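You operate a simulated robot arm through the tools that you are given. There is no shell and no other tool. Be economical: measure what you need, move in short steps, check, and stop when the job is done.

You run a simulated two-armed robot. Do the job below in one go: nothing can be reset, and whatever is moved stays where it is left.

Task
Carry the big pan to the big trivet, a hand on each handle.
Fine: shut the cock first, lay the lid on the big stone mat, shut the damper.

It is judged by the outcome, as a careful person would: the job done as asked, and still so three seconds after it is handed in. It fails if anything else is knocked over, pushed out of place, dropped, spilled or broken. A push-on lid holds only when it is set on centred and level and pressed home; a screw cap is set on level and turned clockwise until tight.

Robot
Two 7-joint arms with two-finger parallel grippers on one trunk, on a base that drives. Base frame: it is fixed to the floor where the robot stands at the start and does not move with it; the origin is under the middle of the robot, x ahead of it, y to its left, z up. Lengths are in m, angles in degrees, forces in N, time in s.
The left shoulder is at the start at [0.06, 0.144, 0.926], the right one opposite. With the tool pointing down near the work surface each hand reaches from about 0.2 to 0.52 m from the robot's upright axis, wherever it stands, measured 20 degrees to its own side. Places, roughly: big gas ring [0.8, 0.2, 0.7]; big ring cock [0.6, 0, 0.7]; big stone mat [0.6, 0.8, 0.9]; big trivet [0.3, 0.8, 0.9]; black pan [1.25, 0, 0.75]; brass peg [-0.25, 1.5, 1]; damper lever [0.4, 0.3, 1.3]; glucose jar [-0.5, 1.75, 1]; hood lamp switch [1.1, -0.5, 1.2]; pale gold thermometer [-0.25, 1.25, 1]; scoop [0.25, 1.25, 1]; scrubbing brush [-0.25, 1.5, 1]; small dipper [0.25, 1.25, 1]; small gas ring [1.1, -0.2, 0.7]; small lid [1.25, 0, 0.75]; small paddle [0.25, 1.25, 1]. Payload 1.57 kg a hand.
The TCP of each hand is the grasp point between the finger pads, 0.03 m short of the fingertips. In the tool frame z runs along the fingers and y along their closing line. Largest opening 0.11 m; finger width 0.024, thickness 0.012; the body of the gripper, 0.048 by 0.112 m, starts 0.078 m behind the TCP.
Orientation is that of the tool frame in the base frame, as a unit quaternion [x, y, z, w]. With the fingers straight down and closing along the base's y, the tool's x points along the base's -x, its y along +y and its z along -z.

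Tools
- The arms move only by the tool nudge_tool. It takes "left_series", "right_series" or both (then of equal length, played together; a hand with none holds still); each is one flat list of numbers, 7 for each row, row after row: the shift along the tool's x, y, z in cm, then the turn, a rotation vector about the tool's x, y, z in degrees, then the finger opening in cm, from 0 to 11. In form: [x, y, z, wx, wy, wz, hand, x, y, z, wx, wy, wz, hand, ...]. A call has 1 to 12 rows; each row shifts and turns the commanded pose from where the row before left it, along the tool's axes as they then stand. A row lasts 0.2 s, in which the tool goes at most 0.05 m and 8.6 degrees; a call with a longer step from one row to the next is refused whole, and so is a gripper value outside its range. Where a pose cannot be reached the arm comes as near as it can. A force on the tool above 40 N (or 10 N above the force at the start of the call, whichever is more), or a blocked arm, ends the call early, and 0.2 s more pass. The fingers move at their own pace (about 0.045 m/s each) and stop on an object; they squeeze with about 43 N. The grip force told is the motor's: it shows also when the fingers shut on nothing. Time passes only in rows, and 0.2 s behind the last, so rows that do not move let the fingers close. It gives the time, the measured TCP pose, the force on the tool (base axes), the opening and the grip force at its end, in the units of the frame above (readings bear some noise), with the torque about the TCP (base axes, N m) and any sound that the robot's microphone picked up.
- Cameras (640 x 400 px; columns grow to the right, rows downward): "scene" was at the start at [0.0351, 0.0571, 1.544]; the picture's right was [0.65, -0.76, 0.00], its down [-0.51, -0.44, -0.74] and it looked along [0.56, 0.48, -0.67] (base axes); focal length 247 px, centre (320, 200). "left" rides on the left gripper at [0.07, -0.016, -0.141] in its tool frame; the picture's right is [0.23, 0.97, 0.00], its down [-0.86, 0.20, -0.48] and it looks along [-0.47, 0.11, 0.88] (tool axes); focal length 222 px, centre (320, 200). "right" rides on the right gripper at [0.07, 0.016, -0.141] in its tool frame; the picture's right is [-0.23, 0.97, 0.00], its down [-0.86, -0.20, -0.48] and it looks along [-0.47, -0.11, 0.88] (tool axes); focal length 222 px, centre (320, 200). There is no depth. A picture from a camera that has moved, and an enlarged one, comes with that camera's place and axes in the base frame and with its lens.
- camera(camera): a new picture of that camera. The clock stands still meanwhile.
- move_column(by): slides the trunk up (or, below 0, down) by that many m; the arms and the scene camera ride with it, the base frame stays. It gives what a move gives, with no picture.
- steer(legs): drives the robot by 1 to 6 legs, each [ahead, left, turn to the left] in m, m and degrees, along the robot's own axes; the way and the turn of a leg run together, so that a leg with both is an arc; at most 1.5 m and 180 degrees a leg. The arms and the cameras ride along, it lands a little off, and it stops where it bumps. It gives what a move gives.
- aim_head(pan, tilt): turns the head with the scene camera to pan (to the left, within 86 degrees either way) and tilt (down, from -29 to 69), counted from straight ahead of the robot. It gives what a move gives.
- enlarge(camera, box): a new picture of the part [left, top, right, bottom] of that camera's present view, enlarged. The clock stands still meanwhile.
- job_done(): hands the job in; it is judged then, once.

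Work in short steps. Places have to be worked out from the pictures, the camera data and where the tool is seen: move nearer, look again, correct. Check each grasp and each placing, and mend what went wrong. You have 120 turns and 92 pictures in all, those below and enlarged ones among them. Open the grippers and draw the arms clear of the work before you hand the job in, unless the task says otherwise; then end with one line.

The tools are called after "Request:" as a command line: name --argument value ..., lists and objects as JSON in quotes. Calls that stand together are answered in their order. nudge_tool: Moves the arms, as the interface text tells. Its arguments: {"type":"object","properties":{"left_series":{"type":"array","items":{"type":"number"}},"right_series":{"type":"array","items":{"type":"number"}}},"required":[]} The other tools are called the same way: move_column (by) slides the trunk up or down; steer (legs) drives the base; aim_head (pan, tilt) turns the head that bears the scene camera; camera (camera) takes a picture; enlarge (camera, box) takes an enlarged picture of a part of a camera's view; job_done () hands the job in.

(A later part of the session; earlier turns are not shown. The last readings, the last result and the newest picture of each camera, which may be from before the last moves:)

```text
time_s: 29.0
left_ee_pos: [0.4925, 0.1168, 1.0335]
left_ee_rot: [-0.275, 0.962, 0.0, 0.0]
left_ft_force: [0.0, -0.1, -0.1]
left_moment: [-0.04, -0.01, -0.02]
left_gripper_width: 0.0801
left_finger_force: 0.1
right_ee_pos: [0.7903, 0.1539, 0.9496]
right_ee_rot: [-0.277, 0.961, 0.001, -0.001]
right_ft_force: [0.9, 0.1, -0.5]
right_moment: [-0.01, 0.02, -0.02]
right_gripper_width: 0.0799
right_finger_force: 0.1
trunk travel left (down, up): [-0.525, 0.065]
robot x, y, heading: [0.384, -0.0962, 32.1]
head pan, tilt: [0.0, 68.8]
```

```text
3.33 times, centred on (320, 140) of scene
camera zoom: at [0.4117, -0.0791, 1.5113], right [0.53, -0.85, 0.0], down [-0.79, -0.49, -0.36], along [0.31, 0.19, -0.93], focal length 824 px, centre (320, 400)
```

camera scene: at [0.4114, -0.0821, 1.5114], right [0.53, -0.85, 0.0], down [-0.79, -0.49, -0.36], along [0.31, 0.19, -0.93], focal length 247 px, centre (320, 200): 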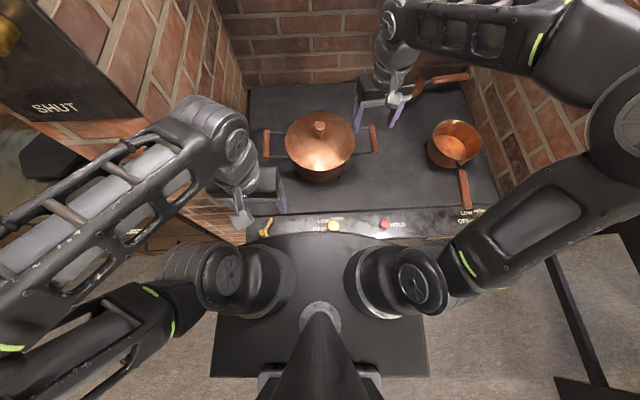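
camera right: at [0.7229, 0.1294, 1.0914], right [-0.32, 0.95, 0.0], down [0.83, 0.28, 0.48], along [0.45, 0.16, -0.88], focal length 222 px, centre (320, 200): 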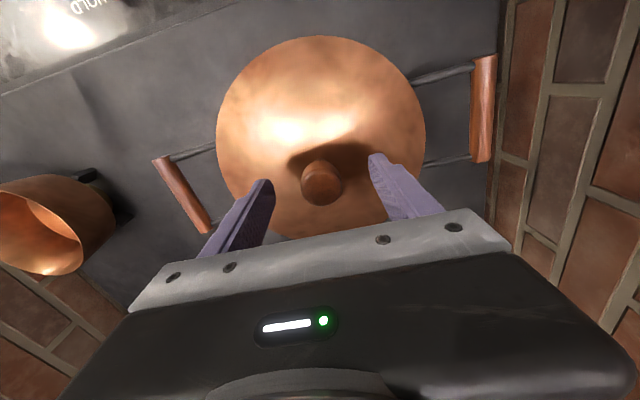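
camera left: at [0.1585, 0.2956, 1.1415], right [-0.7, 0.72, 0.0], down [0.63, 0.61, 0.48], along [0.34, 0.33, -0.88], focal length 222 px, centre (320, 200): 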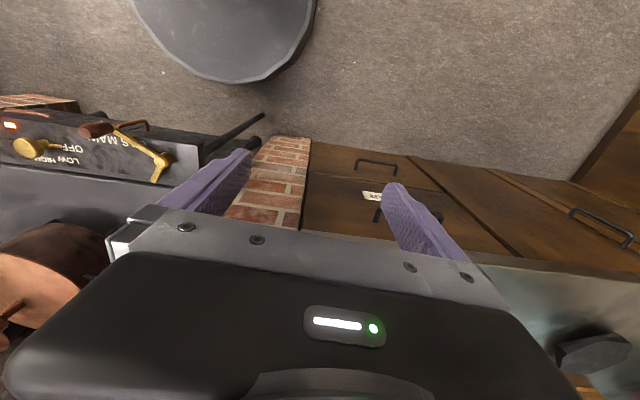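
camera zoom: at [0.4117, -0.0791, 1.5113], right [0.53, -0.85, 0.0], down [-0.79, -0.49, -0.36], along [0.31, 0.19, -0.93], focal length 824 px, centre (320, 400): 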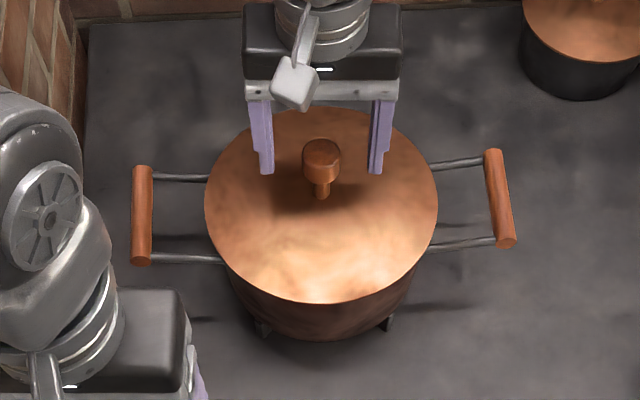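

Aligned; knob head centre at about z 0.92. I descend 2.8 cm and close gently.

Request:
nudge_tool --right_series '[-0.2, 0, 1, 0, 0, 0, 8, 0, 0, 1, 0, 0, 0, 8, 0, 0, 0.8, 0, 0, 0, 8, 0, 0, 0, 0, 0, 0, 3, 0, 0, 0, 0, 0, 0, 2.5, 0, 0, 0, 0, 0, 0, 2, 0, 0, 0, 0, 0, 0, 2]'

Request:
enlarge --camera "scene" --box '[240, 80, 400, 200]'

```text
time_s: 30.6
left_ee_pos: [0.4929, 0.1154, 1.0332]
left_ee_rot: [-0.274, 0.962, 0.0, 0.0]
left_ft_force: [0.7, -0.6, 0.3]
left_moment: [0.0, -0.01, -0.02]
left_gripper_width: 0.08
left_finger_force: 0.1
right_ee_pos: [0.7902, 0.1564, 0.9192]
right_ee_rot: [-0.277, 0.961, 0.002, -0.001]
right_ft_force: [1.1, -0.7, -0.2]
right_moment: [-0.02, -0.05, -0.06]
right_gripper_width: 0.0331
right_finger_force: 21.9
trunk travel left (down, up): [-0.525, 0.065]
robot x, y, heading: [0.3898, -0.0939, 31.8]
head pan, tilt: [0.0, 68.8]
```

```text
3.33 times, centred on (320, 140) of scene
camera zoom: at [0.4116, -0.0793, 1.5113], right [0.53, -0.85, 0.0], down [-0.79, -0.49, -0.36], along [0.31, 0.19, -0.93], focal length 824 px, centre (320, 400)
```

zoom: 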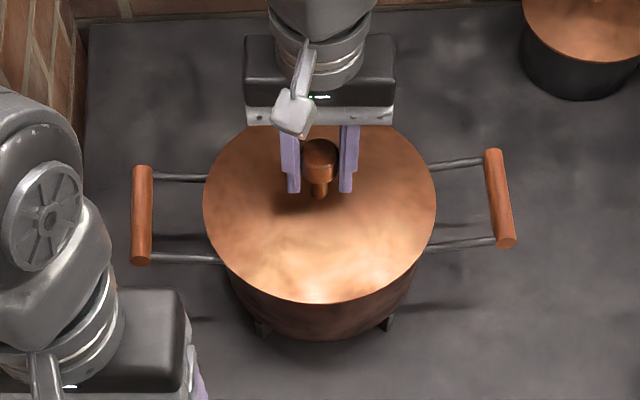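

Gripped (3.3 cm). I lift the lid straight up in slow steps.

Request:
nudge_tool --right_series '[0, 0, -1, 0, 0, 0, 2, 0, 0, -1.5, 0, 0, 0, 2, 0, 0, -2, 0, 0, 0, 2, 0, 0, -2, 0, 0, 0, 2, 0, 0, -2, 0, 0, 0, 2, 0, 0, -2, 0, 0, 0, 2, 0, 0, -2, 0, 0, 0, 2, 0, 0, -2, 0, 0, 0, 2, 0, 0, -2, 0, 0, 0, 2]'

Request:
camera --camera "scene"

```text
time_s: 32.6
left_ee_pos: [0.4916, 0.1153, 1.0339]
left_ee_rot: [-0.275, 0.961, 0.0, 0.0]
left_ft_force: [-0.7, -0.9, 0.8]
left_moment: [0.01, -0.02, 0.0]
left_gripper_width: 0.0801
left_finger_force: 0.0
right_ee_pos: [0.7917, 0.1554, 1.0828]
right_ee_rot: [-0.277, 0.961, 0.001, -0.001]
right_ft_force: [0.4, 0.2, -3.2]
right_moment: [-0.02, 0.04, 0.03]
right_gripper_width: 0.0329
right_finger_force: 40.9
trunk travel left (down, up): [-0.525, 0.065]
robot x, y, heading: [0.3833, -0.0974, 31.5]
head pan, tilt: [0.0, 68.8]
```

```text
54 pictures are left
camera scene: at [0.4116, -0.0792, 1.5113], right [0.53, -0.85, 0.0], down [-0.79, -0.49, -0.36], along [0.31, 0.19, -0.93], focal length 247 px, centre (320, 200)
```

scene: 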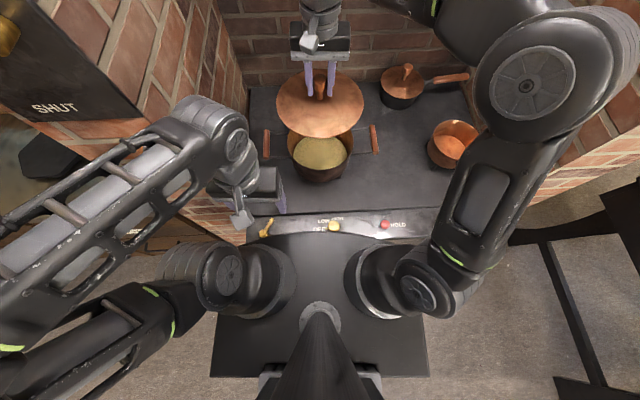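

Lid is lifted off level. I back away from the stove 0.33 m, then draw the lid in a little.

Request:
steer --legs '[[-0.12, 0, 0], [-0.21, 0, 0]]'

Request:
aim_head --pan 50 --tilt 40

Request:
camera --camera "scene"

```text
time_s: 35.0
left_ee_pos: [0.2155, -0.0561, 1.0337]
left_ee_rot: [-0.272, 0.962, 0.0, 0.0]
left_ft_force: [0.1, -0.5, -0.2]
left_moment: [0.06, -0.03, -0.04]
left_gripper_width: 0.0798
left_finger_force: 0.0
right_ee_pos: [0.516, -0.0179, 1.0832]
right_ee_rot: [-0.275, 0.961, 0.001, 0.0]
right_ft_force: [0.1, -0.4, -3.3]
right_moment: [0.02, 0.03, 0.01]
right_gripper_width: 0.0328
right_finger_force: 40.9
trunk travel left (down, up): [-0.525, 0.065]
robot x, y, heading: [0.1135, -0.2659, 31.5]
head pan, tilt: [0.0, 68.8]
```

```text
time_s: 36.2
left_ee_pos: [0.2163, -0.0557, 1.0346]
left_ee_rot: [-0.273, 0.962, 0.0, 0.001]
left_ft_force: [-0.5, 1.4, 0.0]
left_moment: [0.02, 0.01, 0.01]
left_gripper_width: 0.0798
left_finger_force: 0.1
right_ee_pos: [0.5171, -0.0169, 1.083]
right_ee_rot: [-0.275, 0.961, 0.001, -0.002]
right_ft_force: [-0.5, -0.5, -2.6]
right_moment: [-0.02, -0.01, 0.0]
right_gripper_width: 0.033
right_finger_force: 41.3
trunk travel left (down, up): [-0.525, 0.065]
robot x, y, heading: [0.1143, -0.2711, 31.9]
head pan, tilt: [50.0, 40.0]
```

```text
53 pictures are left
camera scene: at [0.0999, -0.1958, 1.5474], right [0.99, -0.15, 0.0], down [-0.09, -0.64, -0.77], along [0.11, 0.76, -0.64], focal length 247 px, centre (320, 200)
```

scene: 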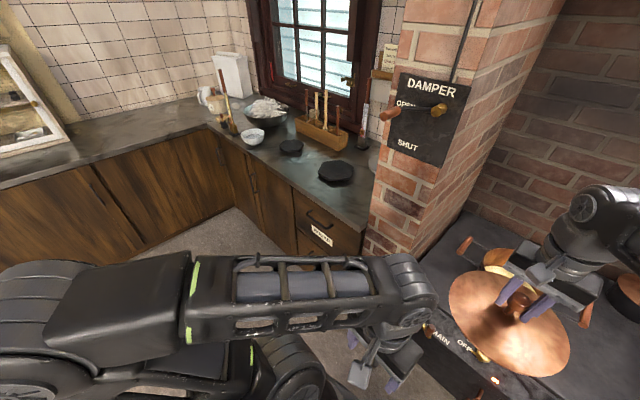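

Request:
enlarge --camera "scene" --box '[190, 60, 470, 235]'

```text
2.29 times, centred on (330, 148) of scene
camera zoom: at [0.0999, -0.1958, 1.5474], right [0.99, -0.15, 0.0], down [-0.09, -0.64, -0.77], along [0.11, 0.76, -0.64], focal length 565 px, centre (297, 320)
```

zoom: 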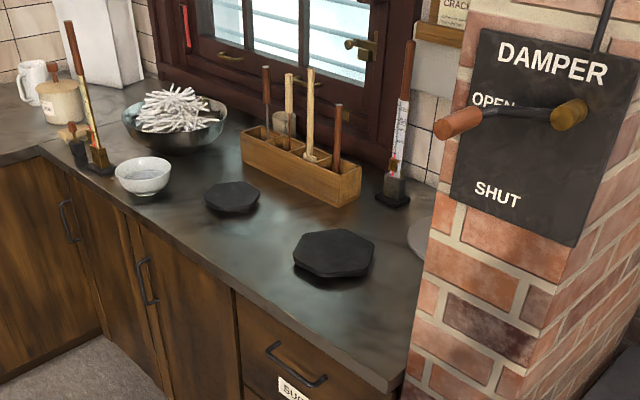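

The big mat (grey disc) sits in the nook behind the pier at the counter's right end; the black hexagonal trivet ≈[0.32,0.77,0.9]. I back a bit more and slide left in front of the counter, keeping the lid clear of the pier.

Request:
steer --legs '[[-0.08, 0, 0], [0, 0.4, 0], [0, 0.32, 0]]'

Request:
aim_head --pan -5 --tilt 48

Request:
camera --camera "scene"

```text
time_s: 41.1
left_ee_pos: [-0.221, 0.5211, 1.0324]
left_ee_rot: [-0.262, 0.965, 0.0, 0.0]
left_ft_force: [-0.1, 0.0, 0.2]
left_moment: [-0.03, -0.03, 0.0]
left_gripper_width: 0.0798
left_finger_force: 0.0
right_ee_pos: [0.081, 0.5529, 1.083]
right_ee_rot: [-0.265, 0.964, 0.0, -0.001]
right_ft_force: [-0.5, 0.1, -2.0]
right_moment: [-0.03, 0.02, 0.05]
right_gripper_width: 0.0329
right_finger_force: 40.5
trunk travel left (down, up): [-0.525, 0.065]
robot x, y, heading: [-0.3303, 0.312, 30.5]
head pan, tilt: [50.0, 40.0]
```

```text
time_s: 42.4
left_ee_pos: [-0.2188, 0.5199, 1.0332]
left_ee_rot: [-0.263, 0.965, 0.0, 0.0]
left_ft_force: [-0.4, -0.1, 0.3]
left_moment: [-0.01, 0.01, 0.01]
left_gripper_width: 0.0802
left_finger_force: 0.2
right_ee_pos: [0.0804, 0.5536, 1.0816]
right_ee_rot: [-0.264, 0.964, 0.001, -0.002]
right_ft_force: [-0.1, 0.5, -3.1]
right_moment: [0.0, -0.01, -0.01]
right_gripper_width: 0.0329
right_finger_force: 41.0
trunk travel left (down, up): [-0.525, 0.065]
robot x, y, heading: [-0.3277, 0.3116, 30.6]
head pan, tilt: [-5.0, 48.0]
```

```text
51 pictures are left
camera scene: at [-0.2822, 0.3333, 1.5359], right [0.43, -0.9, 0.0], down [-0.67, -0.32, -0.67], along [0.6, 0.29, -0.74], focal length 247 px, centre (320, 200)
```

scene: 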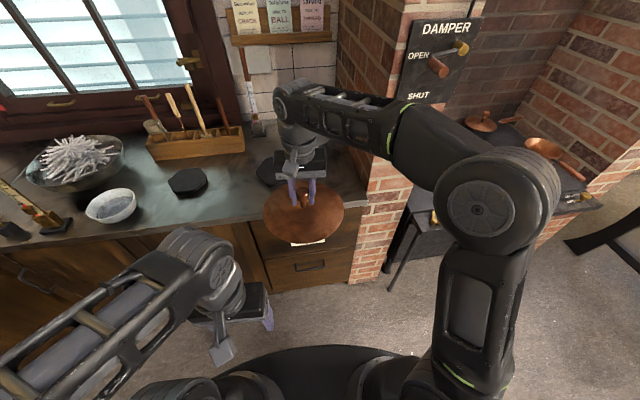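

The lid hides the mat; I shift the lid left ~13 cm and look again.

Request:
nudge_tool --right_series '[0.5, 4.4, 0, 0, 0, 0, 2, 0.5, 4.4, 0, 0, 0, 0, 2, 0.5, 4.4, 0, 0, 0, 0, 2]'

Request:
camera --camera "scene"

Request:
enlarge --camera "scene" --box '[180, 110, 420, 300]'

```text
time_s: 43.1
left_ee_pos: [-0.2191, 0.5212, 1.033]
left_ee_rot: [-0.262, 0.965, 0.001, -0.001]
left_ft_force: [0.3, -0.2, -0.2]
left_moment: [0.02, 0.0, -0.01]
left_gripper_width: 0.0799
left_finger_force: 0.1
right_ee_pos: [0.0313, 0.6216, 1.0812]
right_ee_rot: [-0.264, 0.965, 0.002, -0.001]
right_ft_force: [-0.2, 0.1, -3.0]
right_moment: [0.01, 0.04, -0.06]
right_gripper_width: 0.0329
right_finger_force: 40.8
right hand out of reach, approached as far as the arm can: row 3
trunk travel left (down, up): [-0.525, 0.065]
robot x, y, heading: [-0.3304, 0.3074, 30.3]
head pan, tilt: [-5.0, 48.0]
```

```text
50 pictures are left
camera scene: at [-0.281, 0.3325, 1.5359], right [0.43, -0.9, 0.0], down [-0.67, -0.32, -0.67], along [0.6, 0.29, -0.74], focal length 247 px, centre (320, 200)
```

scene: 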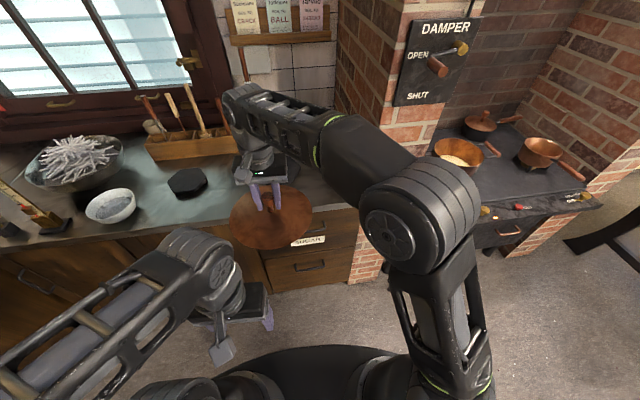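

```text
2.11 times, centred on (300, 205) of scene
camera zoom: at [-0.281, 0.3325, 1.5359], right [0.43, -0.9, 0.0], down [-0.67, -0.32, -0.67], along [0.6, 0.29, -0.74], focal length 520 px, centre (362, 190)
```

zoom: 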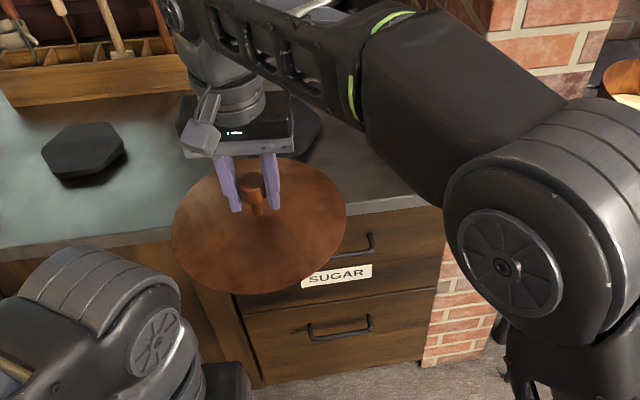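

Arm still hides it; I swing the lid to the right side instead.

Request:
nudge_tool --right_series '[1.2, -4.3, 0, 0, 0, 0, 2, 1.2, -4.3, 0, 0, 0, 0, 2, 1.2, -4.3, 0, 0, 0, 0, 2, 1.2, -4.3, 0, 0, 0, 0, 2, 1.2, -4.3, 0, 0, 0, 0, 2, 1.2, -4.3, 0, 0, 0, 0, 2, 1.2, -4.3, 0, 0, 0, 0, 2, 1.2, -4.3, 0, 0, 0, 0, 2, 1.2, -4.3, 0, 0, 0, 0, 2]'

Request:
camera --camera "scene"

```text
time_s: 45.1
left_ee_pos: [-0.2201, 0.5196, 1.0334]
left_ee_rot: [-0.262, 0.965, -0.001, 0.0]
left_ft_force: [1.0, 0.4, 0.4]
left_moment: [-0.02, 0.0, -0.02]
left_gripper_width: 0.08
left_finger_force: 0.1
right_ee_pos: [0.1316, 0.2344, 1.0804]
right_ee_rot: [-0.266, 0.964, 0.001, -0.001]
right_ft_force: [0.3, -0.6, -2.2]
right_moment: [0.0, 0.0, 0.01]
right_gripper_width: 0.0328
right_finger_force: 40.2
trunk travel left (down, up): [-0.525, 0.065]
robot x, y, heading: [-0.3306, 0.3124, 30.5]
head pan, tilt: [-5.0, 48.0]
```

```text
48 pictures are left
camera scene: at [-0.2823, 0.3322, 1.536], right [0.43, -0.9, 0.0], down [-0.67, -0.32, -0.67], along [0.6, 0.29, -0.74], focal length 247 px, centre (320, 200)
```

scene: 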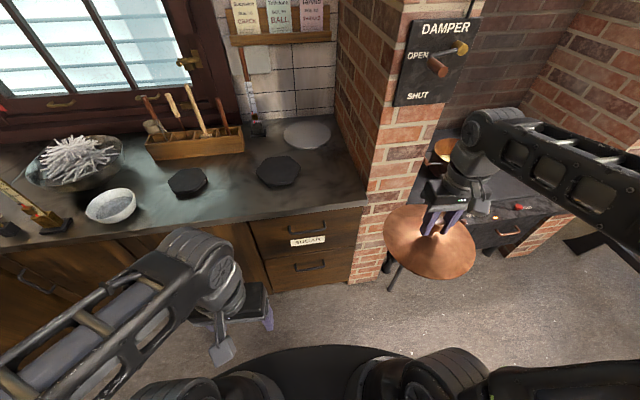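

Mat ≈[0.567,0.812], trivet ≈[0.296,0.786]. Bring the lid to the front again, shift left 0.1 and move up to the counter.

Request:
nudge_tool --right_series '[-1.4, 4.2, 0, 0, 0, 0, 2, -1.4, 4.2, 0, 0, 0, 0, 2, -1.4, 4.2, 0, 0, 0, 0, 2, -1.4, 4.2, 0, 0, 0, 0, 2]'

Request:
steer --legs '[[0, 0.1, 1.5], [0.2, 0, 0]]'

Request:
aim_head --pan -5 --tilt 60

Request:
camera --camera "scene"

```text
time_s: 46.1
left_ee_pos: [-0.2198, 0.5217, 1.0339]
left_ee_rot: [-0.263, 0.965, 0.0, -0.001]
left_ft_force: [-0.8, 1.0, -0.5]
left_moment: [-0.02, 0.01, -0.01]
left_gripper_width: 0.0798
left_finger_force: 0.0
right_ee_pos: [0.0981, 0.4115, 1.081]
right_ee_rot: [-0.263, 0.965, 0.001, -0.003]
right_ft_force: [-0.6, -0.1, -2.7]
right_moment: [-0.04, 0.03, 0.0]
right_gripper_width: 0.033
right_finger_force: 41.0
trunk travel left (down, up): [-0.525, 0.065]
robot x, y, heading: [-0.3303, 0.3102, 30.3]
head pan, tilt: [-5.0, 48.0]
```

```text
time_s: 48.5
left_ee_pos: [-0.1176, 0.7112, 1.0322]
left_ee_rot: [-0.279, 0.96, 0.0, -0.001]
left_ft_force: [0.5, -0.2, 0.4]
left_moment: [0.0, 0.01, 0.0]
left_gripper_width: 0.0801
left_finger_force: 0.0
right_ee_pos: [0.2024, 0.6106, 1.0798]
right_ee_rot: [-0.28, 0.96, 0.001, -0.002]
right_ft_force: [0.5, 0.1, -2.5]
right_moment: [-0.02, 0.02, 0.01]
right_gripper_width: 0.0329
right_finger_force: 40.9
trunk travel left (down, up): [-0.525, 0.065]
robot x, y, heading: [-0.2224, 0.4968, 32.5]
head pan, tilt: [-5.0, 48.0]
```

```text
time_s: 49.2
left_ee_pos: [-0.1171, 0.7109, 1.0331]
left_ee_rot: [-0.28, 0.96, 0.0, 0.0]
left_ft_force: [0.5, -0.2, -0.4]
left_moment: [-0.03, -0.01, -0.04]
left_gripper_width: 0.08
left_finger_force: 0.1
right_ee_pos: [0.2029, 0.6106, 1.0806]
right_ee_rot: [-0.281, 0.96, 0.001, -0.001]
right_ft_force: [0.7, -0.5, -1.8]
right_moment: [-0.04, 0.08, -0.01]
right_gripper_width: 0.0329
right_finger_force: 41.4
trunk travel left (down, up): [-0.525, 0.065]
robot x, y, heading: [-0.2205, 0.4989, 32.5]
head pan, tilt: [-5.0, 60.0]
```

```text
47 pictures are left
camera scene: at [-0.1851, 0.515, 1.5207], right [0.46, -0.89, 0.0], down [-0.77, -0.4, -0.5], along [0.44, 0.23, -0.87], focal length 247 px, centre (320, 200)
```

scene: 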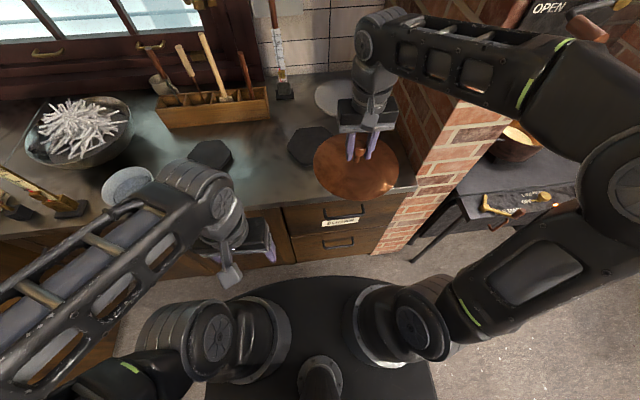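

The right elbow is close to the pier/damper, so the right hand can't place on the mat. I'll lay the lid on the trivet for a moment and change to the left hand; first shift the hand left and see the elbow.

Request:
nudge_tool --right_series '[0, 3.5, -1, 0, 0, 0, 2, 0, 3.5, -1, 0, 0, 0, 2, 0, 3, 0, 0, 0, 0, 2]'

Request:
aim_head --pan -20 --tilt 50

Request:
camera --camera "scene"

```text
time_s: 50.0
left_ee_pos: [-0.1186, 0.7103, 1.0325]
left_ee_rot: [-0.279, 0.96, -0.001, 0.0]
left_ft_force: [-0.3, -0.4, -0.4]
left_moment: [-0.01, -0.04, -0.03]
left_gripper_width: 0.0799
left_finger_force: 0.1
right_ee_pos: [0.1504, 0.6963, 1.1016]
right_ee_rot: [-0.281, 0.96, 0.001, -0.001]
right_ft_force: [0.0, 0.5, -3.0]
right_moment: [-0.01, 0.0, 0.01]
right_gripper_width: 0.033
right_finger_force: 41.2
trunk travel left (down, up): [-0.525, 0.065]
robot x, y, heading: [-0.2205, 0.5, 32.8]
head pan, tilt: [-5.0, 60.0]
```

```text
time_s: 50.8
left_ee_pos: [-0.1196, 0.7107, 1.0338]
left_ee_rot: [-0.28, 0.96, 0.0, 0.0]
left_ft_force: [1.0, 0.4, -1.0]
left_moment: [0.01, 0.01, -0.01]
left_gripper_width: 0.0801
left_finger_force: 0.1
right_ee_pos: [0.1511, 0.6953, 1.1021]
right_ee_rot: [-0.28, 0.96, 0.001, -0.002]
right_ft_force: [0.7, -0.9, -2.5]
right_moment: [-0.06, 0.01, 0.01]
right_gripper_width: 0.0331
right_finger_force: 41.2
trunk travel left (down, up): [-0.525, 0.065]
robot x, y, heading: [-0.2182, 0.4954, 32.3]
head pan, tilt: [-20.0, 50.0]
```

```text
46 pictures are left
camera scene: at [-0.1692, 0.501, 1.5332], right [0.22, -0.98, 0.0], down [-0.75, -0.17, -0.64], along [0.63, 0.14, -0.77], focal length 247 px, centre (320, 200)
```

scene: 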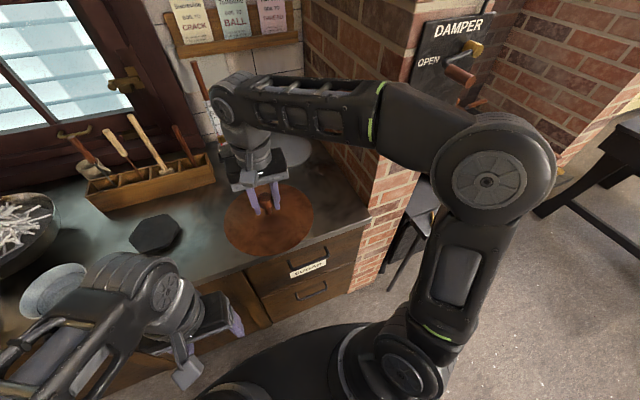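

Elbow is still ~0.13 m from the damper lever. I creep forward 9 cm while shifting slightly left.

Request:
steer --legs '[[0.04, 0.04, 0], [0.05, 0, 0]]'

Request:
camera --camera "scene"

```text
time_s: 52.2
left_ee_pos: [-0.0632, 0.7927, 1.0326]
left_ee_rot: [-0.279, 0.96, 0.0, 0.0]
left_ft_force: [1.0, 0.7, -0.3]
left_moment: [-0.05, 0.04, 0.0]
left_gripper_width: 0.08
left_finger_force: 0.1
right_ee_pos: [0.2065, 0.7793, 1.0994]
right_ee_rot: [-0.281, 0.96, 0.001, -0.002]
right_ft_force: [0.4, 0.6, -3.2]
right_moment: [-0.01, 0.04, -0.02]
right_gripper_width: 0.033
right_finger_force: 41.0
trunk travel left (down, up): [-0.525, 0.065]
robot x, y, heading: [-0.1672, 0.5805, 32.5]
head pan, tilt: [-20.0, 50.0]
```

```text
45 pictures are left
camera scene: at [-0.1128, 0.5843, 1.5331], right [0.22, -0.98, 0.0], down [-0.75, -0.17, -0.64], along [0.63, 0.14, -0.77], focal length 247 px, centre (320, 200)
```

scene: 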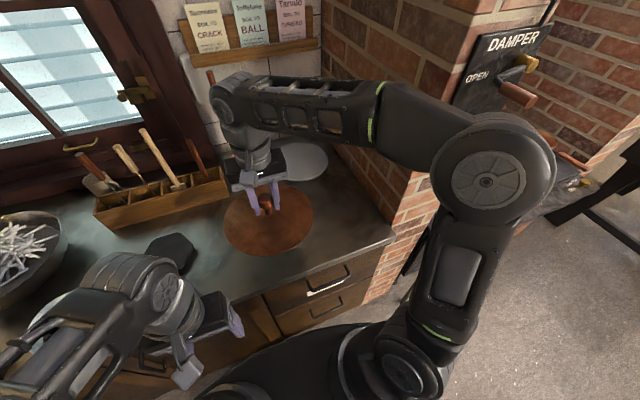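

Now I carry the lid over the trivet and lower it toward contact.

Request:
nudge_tool --right_series '[-2.7, -1.4, 0, 0, 0, 0, 2, -2.7, -1.4, 0, 0, 0, 0, 2, -2.6, -1.4, 0, 0, 0, 0, 2, 0, 0, 2, 0, 0, 0, 2, 0, 0, 2, 0, 0, 0, 2, 0, 0, 2, 0, 0, 0, 2, 0, 0, 1.5, 0, 0, 0, 2]'

Request:
aim_head --pan 0 --tilt 50

Request:
camera --camera "scene"

```text
time_s: 53.8
left_ee_pos: [-0.0645, 0.7921, 1.0324]
left_ee_rot: [-0.279, 0.96, -0.001, 0.0]
left_ft_force: [-0.1, 0.1, -0.6]
left_moment: [0.03, 0.01, -0.01]
left_gripper_width: 0.0804
left_finger_force: 0.1
right_ee_pos: [0.2942, 0.7854, 1.0237]
right_ee_rot: [-0.282, 0.959, 0.0, -0.002]
right_ft_force: [-0.7, 0.4, -2.7]
right_moment: [-0.02, 0.04, -0.03]
right_gripper_width: 0.0327
right_finger_force: 41.0
trunk travel left (down, up): [-0.525, 0.065]
robot x, y, heading: [-0.1627, 0.5814, 32.5]
head pan, tilt: [-20.0, 50.0]
```

```text
time_s: 54.7
left_ee_pos: [-0.0636, 0.7926, 1.0324]
left_ee_rot: [-0.28, 0.96, -0.001, 0.0]
left_ft_force: [0.0, -1.0, -0.4]
left_moment: [-0.01, 0.02, 0.0]
left_gripper_width: 0.0799
left_finger_force: 0.2
right_ee_pos: [0.2953, 0.7862, 1.0238]
right_ee_rot: [-0.282, 0.96, 0.002, -0.001]
right_ft_force: [-0.5, -0.2, -3.0]
right_moment: [-0.01, 0.06, -0.01]
right_gripper_width: 0.033
right_finger_force: 40.3
trunk travel left (down, up): [-0.525, 0.065]
robot x, y, heading: [-0.1654, 0.5788, 32.4]
head pan, tilt: [0.0, 50.0]
```

```text
44 pictures are left
camera scene: at [-0.1248, 0.6077, 1.5332], right [0.54, -0.84, 0.0], down [-0.65, -0.41, -0.64], along [0.54, 0.34, -0.77], focal length 247 px, centre (320, 200)
```

scene: 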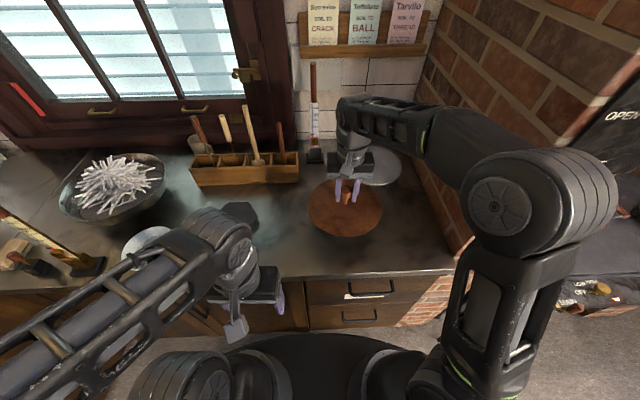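

Lid is over the trivet; I lower in small rows until it rests.

Request:
nudge_tool --right_series '[0, 0, 1, 0, 0, 0, 2, 0, 0, 1, 0, 0, 0, 2, 0, 0, 0.7, 0, 0, 0, 2, 0, 0, 0.5, 0, 0, 0, 2]'

Request:
enlarge --camera "scene" --box '[280, 130, 420, 250]'

```text
time_s: 55.7
left_ee_pos: [-0.0634, 0.7934, 1.0322]
left_ee_rot: [-0.279, 0.96, 0.001, 0.0]
left_ft_force: [0.6, 1.1, 0.3]
left_moment: [0.0, -0.01, 0.0]
left_gripper_width: 0.0803
left_finger_force: 0.1
right_ee_pos: [0.2932, 0.7868, 0.9942]
right_ee_rot: [-0.282, 0.959, 0.001, -0.001]
right_ft_force: [0.5, -0.3, -2.9]
right_moment: [-0.03, -0.01, -0.01]
right_gripper_width: 0.033
right_finger_force: 40.5
trunk travel left (down, up): [-0.525, 0.065]
robot x, y, heading: [-0.1667, 0.5792, 32.2]
head pan, tilt: [0.0, 50.0]
```

```text
3.33 times, centred on (350, 190) of scene
camera zoom: at [-0.1248, 0.6078, 1.5332], right [0.54, -0.84, 0.0], down [-0.65, -0.41, -0.64], along [0.54, 0.34, -0.77], focal length 824 px, centre (220, 233)
```

zoom: 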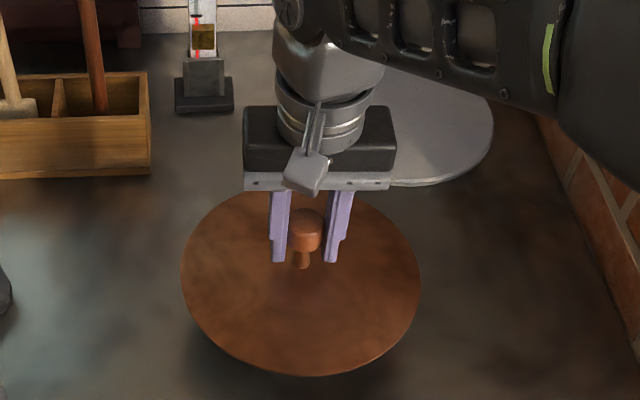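

Request:
nudge_tool --right_series '[0, 0, 0.5, 0, 0, 0, 2, 0, 0, 0.5, 0, 0, 0, 2, 0, 0, 0.5, 0, 0, 0, 2]'

Request:
enlarge --camera "scene" --box '[280, 130, 420, 250]'

```text
time_s: 56.5
left_ee_pos: [-0.0641, 0.7933, 1.0326]
left_ee_rot: [-0.279, 0.96, 0.001, 0.0]
left_ft_force: [0.1, -1.2, 0.3]
left_moment: [-0.01, 0.0, -0.02]
left_gripper_width: 0.08
left_finger_force: 0.0
right_ee_pos: [0.2951, 0.7852, 0.9792]
right_ee_rot: [-0.281, 0.96, 0.001, -0.001]
right_ft_force: [0.2, -0.5, -3.1]
right_moment: [-0.01, -0.01, -0.03]
right_gripper_width: 0.0331
right_finger_force: 40.9
trunk travel left (down, up): [-0.525, 0.065]
robot x, y, heading: [-0.1629, 0.5793, 32.3]
head pan, tilt: [0.0, 50.0]
```

```text
3.33 times, centred on (350, 190) of scene
camera zoom: at [-0.1247, 0.6078, 1.5332], right [0.54, -0.84, 0.0], down [-0.65, -0.41, -0.64], along [0.54, 0.34, -0.77], focal length 824 px, centre (220, 233)
```

zoom: 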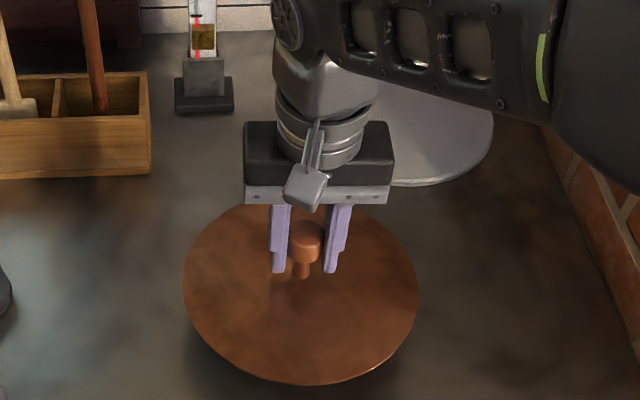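

Request:
nudge_tool --right_series '[0, 0, 0.5, 0, 0, 0, 2, 0, 0, 0.4, 0, 0, 0, 2, 0, 0, 0.3, 0, 0, 0, 2]'

Request:
nudge_tool --right_series '[0, 0, 0.4, 0, 0, 0, 2, 0, 0, 0.3, 0, 0, 0, 2]'

```text
time_s: 57.3
left_ee_pos: [-0.0626, 0.7927, 1.033]
left_ee_rot: [-0.28, 0.96, 0.0, 0.0]
left_ft_force: [-0.3, -0.2, 0.3]
left_moment: [0.0, -0.02, -0.01]
left_gripper_width: 0.0801
left_finger_force: 0.0
right_ee_pos: [0.2942, 0.7859, 0.9669]
right_ee_rot: [-0.282, 0.959, 0.001, -0.001]
right_ft_force: [-0.4, 0.4, -2.3]
right_moment: [-0.02, 0.01, 0.0]
right_gripper_width: 0.033
right_finger_force: 41.0
trunk travel left (down, up): [-0.525, 0.065]
robot x, y, heading: [-0.1685, 0.5788, 32.6]
head pan, tilt: [0.0, 50.0]
```

```text
time_s: 57.9
left_ee_pos: [-0.0645, 0.7928, 1.0323]
left_ee_rot: [-0.28, 0.96, 0.0, 0.0]
left_ft_force: [0.3, -0.5, -0.3]
left_moment: [-0.01, -0.01, -0.02]
left_gripper_width: 0.0802
left_finger_force: 0.1
right_ee_pos: [0.2944, 0.786, 0.9601]
right_ee_rot: [-0.281, 0.96, 0.001, -0.001]
right_ft_force: [0.0, 0.0, -2.4]
right_moment: [-0.03, 0.01, -0.01]
right_gripper_width: 0.0326
right_finger_force: 41.1
trunk travel left (down, up): [-0.525, 0.065]
robot x, y, heading: [-0.1647, 0.584, 32.5]
head pan, tilt: [0.0, 50.0]
```

Not touching yet; continue down slowly.

Request:
nudge_tool --right_series '[0, 0, 0.4, 0, 0, 0, 2, 0, 0, 0.4, 0, 0, 0, 2]'

Request:
nudge_tool --right_series '[0, 0, 0.4, 0, 0, 0, 2, 0, 0, 0.4, 0, 0, 0, 2]'

Request:
enlarge --camera "scene" --box '[280, 130, 420, 250]'

```text
time_s: 58.5
left_ee_pos: [-0.0632, 0.7927, 1.0332]
left_ee_rot: [-0.28, 0.96, 0.0, 0.0]
left_ft_force: [0.5, 0.4, 0.5]
left_moment: [0.0, -0.04, 0.01]
left_gripper_width: 0.0799
left_finger_force: 0.1
right_ee_pos: [0.2946, 0.7846, 0.9514]
right_ee_rot: [-0.281, 0.96, 0.001, -0.001]
right_ft_force: [1.0, 0.4, -2.6]
right_moment: [0.02, 0.04, 0.01]
right_gripper_width: 0.0332
right_finger_force: 41.1
trunk travel left (down, up): [-0.525, 0.065]
robot x, y, heading: [-0.168, 0.5803, 32.7]
head pan, tilt: [0.0, 50.0]
```

```text
time_s: 59.1
left_ee_pos: [-0.0661, 0.7909, 1.035]
left_ee_rot: [-0.279, 0.96, 0.0, 0.001]
left_ft_force: [0.1, 0.5, 0.0]
left_moment: [0.0, -0.01, 0.01]
left_gripper_width: 0.08
left_finger_force: 0.0
right_ee_pos: [0.2948, 0.7857, 0.948]
right_ee_rot: [-0.282, 0.96, 0.004, 0.003]
right_ft_force: [0.7, -4.2, 39.0]
right_moment: [0.09, -0.19, -0.16]
right_gripper_width: 0.0335
right_finger_force: 41.2
trunk travel left (down, up): [-0.525, 0.065]
robot x, y, heading: [-0.1641, 0.5806, 32.5]
head pan, tilt: [0.0, 50.0]
```

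```text
3.33 times, centred on (350, 190) of scene
camera zoom: at [-0.128, 0.6057, 1.5341], right [0.54, -0.84, 0.0], down [-0.65, -0.41, -0.64], along [0.54, 0.35, -0.76], focal length 824 px, centre (220, 233)
```

zoom: 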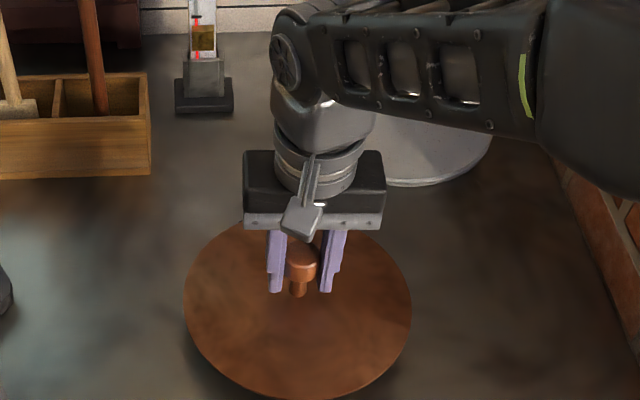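

Resting (contact). I ease up, release, and raise the hand.

Request:
nudge_tool --right_series '[0, 0, -0.5, 0, 0, 0, 2, 0, 0, 0, 0, 0, 0, 6, 0, 0, 0, 0, 0, 0, 8, 0, 0, 0, 0, 0, 0, 8, 0, 0, -3, 0, 0, 0, 8, 0, 0, -4, 0, 0, 0, 8, 0, 0, -4, 0, 0, 0, 8, 3, -1, 0, 0, 0, 0, 8, 3, -2, 0, 0, 0, 0, 8, 3, -3, 0, 0, 0, 0, 8, 3, -3, 0, 0, 0, 0, 8]'

Request:
camera --camera "scene"

```text
time_s: 61.5
left_ee_pos: [-0.0648, 0.7917, 1.0324]
left_ee_rot: [-0.279, 0.96, 0.0, 0.0]
left_ft_force: [-0.4, -0.4, -0.2]
left_moment: [0.01, -0.03, -0.01]
left_gripper_width: 0.0801
left_finger_force: 0.1
right_ee_pos: [0.2434, 0.6448, 1.0591]
right_ee_rot: [-0.282, 0.959, 0.002, -0.001]
right_ft_force: [1.6, -1.0, -0.5]
right_moment: [0.04, 0.04, -0.01]
right_gripper_width: 0.0799
right_finger_force: 0.1
trunk travel left (down, up): [-0.525, 0.065]
robot x, y, heading: [-0.167, 0.5783, 32.5]
head pan, tilt: [0.0, 50.0]
```

```text
40 pictures are left
camera scene: at [-0.1255, 0.6066, 1.5333], right [0.54, -0.84, 0.0], down [-0.65, -0.41, -0.64], along [0.54, 0.35, -0.77], focal length 247 px, centre (320, 200)
```

scene: 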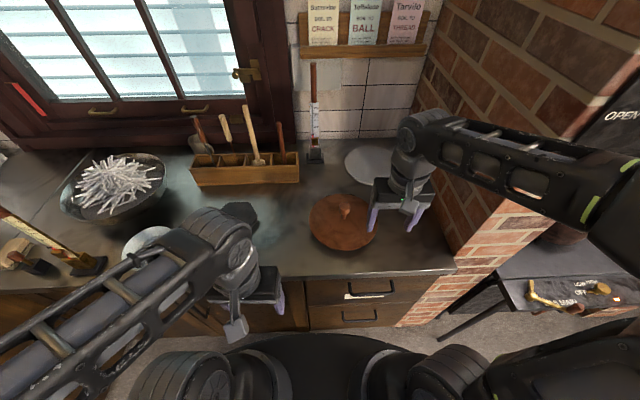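

Lid rests on the trivet. I back up, tuck the right arm, shift right 0.19 m so the left hand can take the lid.

Request:
steer --legs '[[-0.2, 0, 0]]'

Request:
nudge_tool --right_series '[3.5, -0.5, 0, 0, 0, 0, 8, 3.5, -0.5, 0, 0, 0, 0, 8, 3.5, -0.5, 0, 0, 0, 0, 8, 3.5, -0.5, 0, 0, 0, 0, 8]' --left_series '[-3.5, 0, 2, 0, 0, 0, 8, -3.5, 0, 2, 0, 0, 0, 8, -3.5, 0, 0, 0, 0, 0, 8, -3.5, 0, 0, 0, 0, 0, 8]'

Request:
steer --legs '[[0, -0.19, 0]]'

Request:
aim_head --pan 0 --tilt 58

Request:
camera --camera "scene"

```text
time_s: 63.1
left_ee_pos: [-0.24, 0.6802, 1.0345]
left_ee_rot: [-0.281, 0.96, 0.001, -0.001]
left_ft_force: [0.0, 0.1, 0.0]
left_moment: [0.01, -0.03, 0.01]
left_gripper_width: 0.0801
left_finger_force: 0.1
right_ee_pos: [0.0666, 0.5336, 1.0597]
right_ee_rot: [-0.282, 0.959, 0.002, -0.001]
right_ft_force: [0.1, -0.3, 0.6]
right_moment: [0.08, -0.03, -0.01]
right_gripper_width: 0.0802
right_finger_force: 0.2
trunk travel left (down, up): [-0.525, 0.065]
robot x, y, heading: [-0.3403, 0.4671, 32.6]
head pan, tilt: [0.0, 50.0]
```

```text
time_s: 64.1
left_ee_pos: [-0.1222, 0.7571, 0.9912]
left_ee_rot: [-0.281, 0.96, 0.0, 0.0]
left_ft_force: [1.0, -0.4, -0.3]
left_moment: [-0.02, -0.02, 0.03]
left_gripper_width: 0.0798
left_finger_force: 0.0
right_ee_pos: [-0.0398, 0.4393, 1.0576]
right_ee_rot: [-0.283, 0.959, 0.002, -0.001]
right_ft_force: [0.0, 0.6, 0.7]
right_moment: [-0.01, 0.03, -0.03]
right_gripper_width: 0.0799
right_finger_force: 0.0
trunk travel left (down, up): [-0.525, 0.065]
robot x, y, heading: [-0.3409, 0.4678, 32.7]
head pan, tilt: [0.0, 50.0]
```

```text
time_s: 65.7
left_ee_pos: [-0.0185, 0.5936, 0.9924]
left_ee_rot: [-0.28, 0.96, 0.001, 0.0]
left_ft_force: [0.4, -0.4, -0.1]
left_moment: [0.01, 0.04, 0.02]
left_gripper_width: 0.0803
left_finger_force: 0.0
right_ee_pos: [0.0633, 0.2785, 1.058]
right_ee_rot: [-0.283, 0.959, 0.002, -0.002]
right_ft_force: [0.8, 0.3, 0.2]
right_moment: [0.06, 0.06, 0.02]
right_gripper_width: 0.0803
right_finger_force: 0.0
trunk travel left (down, up): [-0.525, 0.065]
robot x, y, heading: [-0.2422, 0.3091, 32.6]
head pan, tilt: [0.0, 50.0]
```

```text
time_s: 66.3
left_ee_pos: [-0.0195, 0.5943, 0.9931]
left_ee_rot: [-0.281, 0.96, 0.0, 0.0]
left_ft_force: [0.1, 0.2, -0.1]
left_moment: [0.03, -0.04, 0.02]
left_gripper_width: 0.0799
left_finger_force: 0.1
right_ee_pos: [0.0618, 0.279, 1.0589]
right_ee_rot: [-0.284, 0.959, 0.002, -0.002]
right_ft_force: [0.4, -0.3, -0.2]
right_moment: [-0.01, 0.01, 0.02]
right_gripper_width: 0.08
right_finger_force: 0.0
trunk travel left (down, up): [-0.525, 0.065]
robot x, y, heading: [-0.238, 0.3048, 32.5]
head pan, tilt: [0.0, 58.0]
```

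```text
39 pictures are left
camera scene: at [-0.2033, 0.3307, 1.5231], right [0.54, -0.84, 0.0], down [-0.71, -0.46, -0.53], along [0.45, 0.29, -0.85], focal length 247 px, centre (320, 200)
```

scene: 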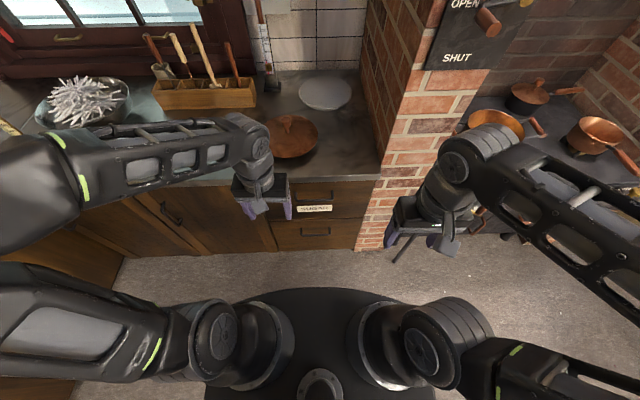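

Lower and tuck the right hand (below the damper), raise the left slightly, then drive forward to the known-good distance and a bit more.

Request:
nudge_tool --right_series '[0.6, 0, 4, 0, 0, 0, 8, 0.6, 0, 4, 0, 0, 0, 8, 0.6, 0, 4, 0, 0, 0, 8, 0.6, 0, 4, 0, 0, 0, 8, 0.6, 0, 4, 0, 0, 0, 8]' --left_series '[0, 0, -2, 0, 0, 0, 8, 0, 0, -2, 0, 0, 0, 8, 0, 0, -1, 0, 0, 0, 8, 0, 0, 0, 0, 0, 0, 8, 0, 0, 0, 0, 0, 0, 8]'

Request:
steer --legs '[[0.19, 0, 0]]'

Request:
steer --legs '[[0.05, 0, 0]]'

Request:
camera --camera "scene"

```text
time_s: 67.5
left_ee_pos: [-0.0182, 0.597, 1.0419]
left_ee_rot: [-0.281, 0.96, 0.0, -0.001]
left_ft_force: [-0.2, 1.5, 0.8]
left_moment: [0.01, 0.04, 0.01]
left_gripper_width: 0.0801
left_finger_force: 0.1
right_ee_pos: [0.1115, 0.3205, 0.9074]
right_ee_rot: [-0.283, 0.959, 0.001, -0.001]
right_ft_force: [-0.4, -0.3, -1.2]
right_moment: [-0.03, 0.02, 0.0]
right_gripper_width: 0.0802
right_finger_force: 0.1
right hand out of reach, approached as far as the arm can: row 2, 3, 4, 5
trunk travel left (down, up): [-0.525, 0.065]
robot x, y, heading: [-0.2348, 0.308, 32.3]
head pan, tilt: [0.0, 58.0]
```

```text
time_s: 69.1
left_ee_pos: [0.1446, 0.6976, 1.0415]
left_ee_rot: [-0.28, 0.96, -0.001, -0.001]
left_ft_force: [0.4, 0.3, -0.9]
left_moment: [-0.03, 0.02, 0.0]
left_gripper_width: 0.0798
left_finger_force: 0.0
right_ee_pos: [0.2726, 0.4214, 0.91]
right_ee_rot: [-0.281, 0.96, 0.001, -0.003]
right_ft_force: [0.2, -0.4, 0.6]
right_moment: [0.01, 0.03, 0.01]
right_gripper_width: 0.0799
right_finger_force: 0.0
trunk travel left (down, up): [-0.525, 0.065]
robot x, y, heading: [-0.0781, 0.4113, 32.5]
head pan, tilt: [0.0, 58.0]
```

```text
time_s: 70.0
left_ee_pos: [0.1869, 0.7242, 1.0413]
left_ee_rot: [-0.278, 0.96, 0.0, -0.001]
left_ft_force: [0.3, -0.8, -0.2]
left_moment: [-0.02, 0.06, -0.03]
left_gripper_width: 0.0799
left_finger_force: 0.1
right_ee_pos: [0.3138, 0.4474, 0.9088]
right_ee_rot: [-0.281, 0.96, 0.001, -0.003]
right_ft_force: [0.2, -0.4, -0.1]
right_moment: [0.0, 0.07, -0.02]
right_gripper_width: 0.08
right_finger_force: 0.1
trunk travel left (down, up): [-0.525, 0.065]
robot x, y, heading: [-0.0352, 0.4334, 32.3]
head pan, tilt: [0.0, 58.0]
```

```text
38 pictures are left
camera scene: at [0.0006, 0.46, 1.5229], right [0.53, -0.85, 0.0], down [-0.72, -0.45, -0.53], along [0.45, 0.28, -0.85], focal length 247 px, centre (320, 200)
```

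scene: 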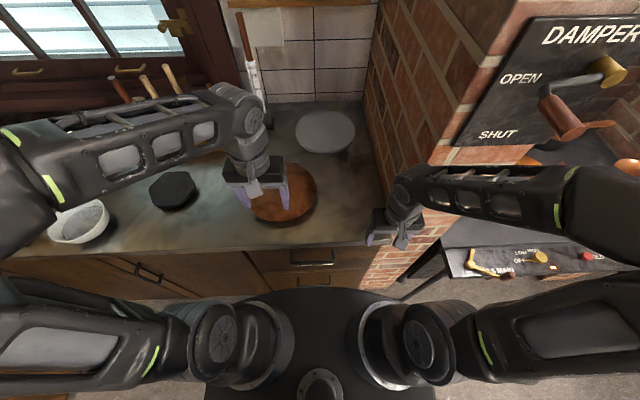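

Left hand next: tilt it 45° forward (for reach later) and bring it to a pre-grasp behind the knob; lift right hand a bit off the counter corner.

Request:
nudge_tool --left_series '[0, 0, 0, 0, -7.5, 0, 8, 0, 0, 0, 0, -7.5, 0, 8, 0, 0, 0, 0, -7.5, 0, 8, 0, 0, 0, 0, -7.5, 0, 8, 0, 0, 0, 0, -7.5, 0, 8, 0, 0, 0, 0, -7.5, 0, 8, -0.75, -0.17, 3.15, 0, 0, 0, 8, -0.75, -0.17, 3.15, 0, 0, 0, 8, -0.75, -0.17, 3.15, 0, 0, 0, 8]' --right_series '[0, 0, -2, 0, 0, 0, 8, 0, 0, -2, 0, 0, 0, 8, 1, 0, -2, 0, 0, 0, 8, 1, 0, 0, 0, 0, 0, 8, 1, 0, 0, 0, 0, 0, 8, 1, 0, 0, 0, 0, 0, 8, 0, 0, 0, 0, 0, 0, 8, 0, 0, 0, 0, 0, 0, 8, 0, 0, 0, 0, 0, 0, 8]'

Request:
enlarge --camera "scene" --box '[180, 90, 420, 270]'

Request:
camera --camera "left"

```text
time_s: 72.0
left_ee_pos: [0.3045, 0.7658, 1.0363]
left_ee_rot: [-0.257, 0.887, 0.106, 0.368]
left_ft_force: [0.6, 0.2, -0.1]
left_moment: [0.05, 0.0, 0.01]
left_gripper_width: 0.0802
left_finger_force: 0.0
left hand out of reach, approached as far as the arm can: row 4, 5, 6
right_ee_pos: [0.287, 0.4298, 0.9758]
right_ee_rot: [-0.281, 0.96, -0.001, -0.003]
right_ft_force: [-0.4, 0.6, 0.2]
right_moment: [0.0, 0.01, 0.03]
right_gripper_width: 0.0799
right_finger_force: 0.1
right hand out of reach, approached as far as the arm can: row 6
trunk travel left (down, up): [-0.525, 0.065]
robot x, y, heading: [-0.0325, 0.4324, 32.4]
head pan, tilt: [0.0, 58.0]
```

```text
2.22 times, centred on (300, 180) of scene
camera zoom: at [-0.0003, 0.4599, 1.523], right [0.53, -0.84, 0.0], down [-0.72, -0.45, -0.53], along [0.45, 0.28, -0.85], focal length 549 px, centre (364, 244)
```

zoom: 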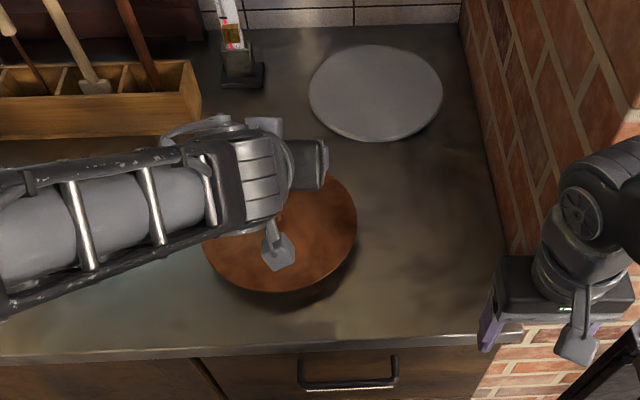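

```text
36 pictures are left
camera left: at [0.1867, 0.6723, 1.0879], right [-0.66, 0.74, -0.16], down [0.12, 0.31, 0.94], along [0.75, 0.6, -0.29], focal length 222 px, centre (320, 200)
```

left: 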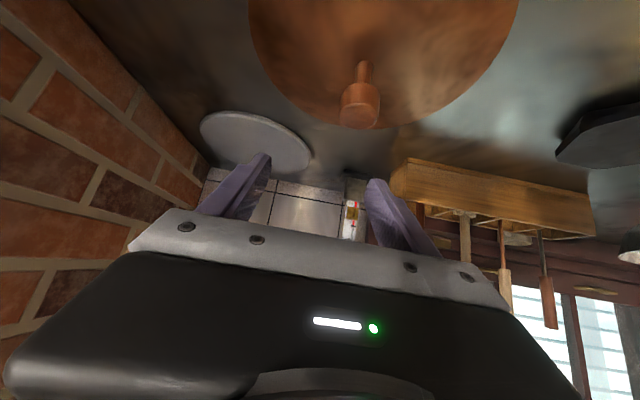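

Tilt is 45° and level; knob lies 2.3 cm left and 8.8 cm below the TCP. I shift left and come straight down with the fingers straddling the knob.

Request:
nudge_tool --left_series '[0, 2.3, 0, 0, 0, 0, 8, 1.5, 0, 1.5, 0, 0, 0, 8, 1.5, 0, 1.5, 0, 0, 0, 8, 1.5, 0, 1.5, 0, 0, 0, 8, 0, 0, 0, 0, 0, 0, 8]'

Request:
camera --camera "left"

```text
time_s: 73.2
left_ee_pos: [0.2917, 0.7843, 0.9725]
left_ee_rot: [-0.257, 0.888, 0.106, 0.366]
left_ft_force: [-0.2, 0.0, 0.4]
left_moment: [0.03, -0.01, 0.02]
left_gripper_width: 0.08
left_finger_force: 0.0
right_ee_pos: [0.2863, 0.4285, 0.9759]
right_ee_rot: [-0.281, 0.96, 0.001, -0.003]
right_ft_force: [0.8, 0.3, 0.6]
right_moment: [0.0, 0.0, -0.03]
right_gripper_width: 0.0801
right_finger_force: 0.1
trunk travel left (down, up): [-0.525, 0.065]
robot x, y, heading: [-0.0339, 0.4343, 32.4]
head pan, tilt: [0.0, 58.0]
```

```text
35 pictures are left
camera left: at [0.1743, 0.6917, 1.0238], right [-0.66, 0.74, -0.16], down [0.12, 0.31, 0.94], along [0.74, 0.6, -0.29], focal length 222 px, centre (320, 200)
```

left: 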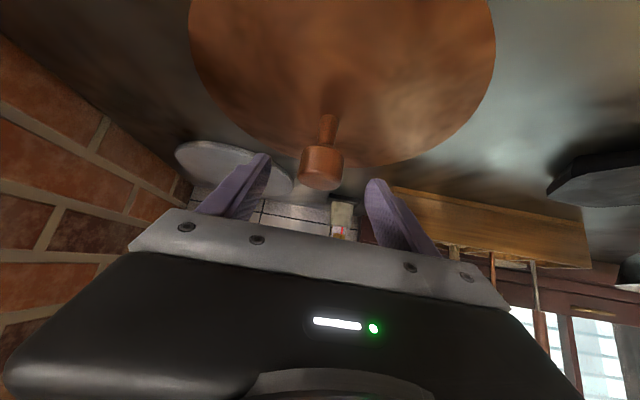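

Knob centred between the fingers; lower 2 cm and close.

Request:
nudge_tool --left_series '[0.8, 0, 0.8, 0, 0, 0, 8, 0.7, 0, 0.7, 0, 0, 0, 8, 0, 0, 0, 0, 0, 0, 4, 0, 0, 0, 0, 0, 0, 2, 0, 0, 0, 0, 0, 0, 2, 0, 0, 0, 0, 0, 0, 2]'

Request:
camera --camera "left"

```text
time_s: 74.6
left_ee_pos: [0.2968, 0.7868, 0.9535]
left_ee_rot: [-0.257, 0.888, 0.107, 0.366]
left_ft_force: [0.0, 0.8, -0.1]
left_moment: [0.02, -0.04, 0.01]
left_gripper_width: 0.0331
left_finger_force: 23.8
left hand out of reach, approached as far as the arm can: row 1
right_ee_pos: [0.2872, 0.4288, 0.9765]
right_ee_rot: [-0.281, 0.96, 0.001, -0.003]
right_ft_force: [0.2, 0.4, -0.3]
right_moment: [0.02, 0.02, 0.03]
right_gripper_width: 0.0798
right_finger_force: 0.1
trunk travel left (down, up): [-0.525, 0.065]
robot x, y, heading: [-0.0334, 0.4368, 32.3]
head pan, tilt: [0.0, 58.0]
```

```text
34 pictures are left
camera left: at [0.1793, 0.6929, 1.0044], right [-0.66, 0.74, -0.16], down [0.12, 0.31, 0.94], along [0.74, 0.6, -0.29], focal length 222 px, centre (320, 200)
```

left: 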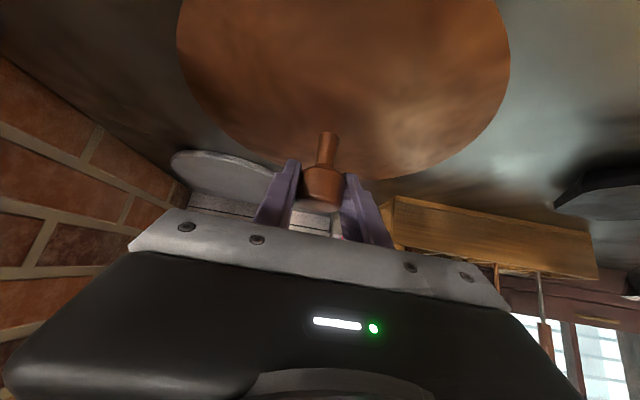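

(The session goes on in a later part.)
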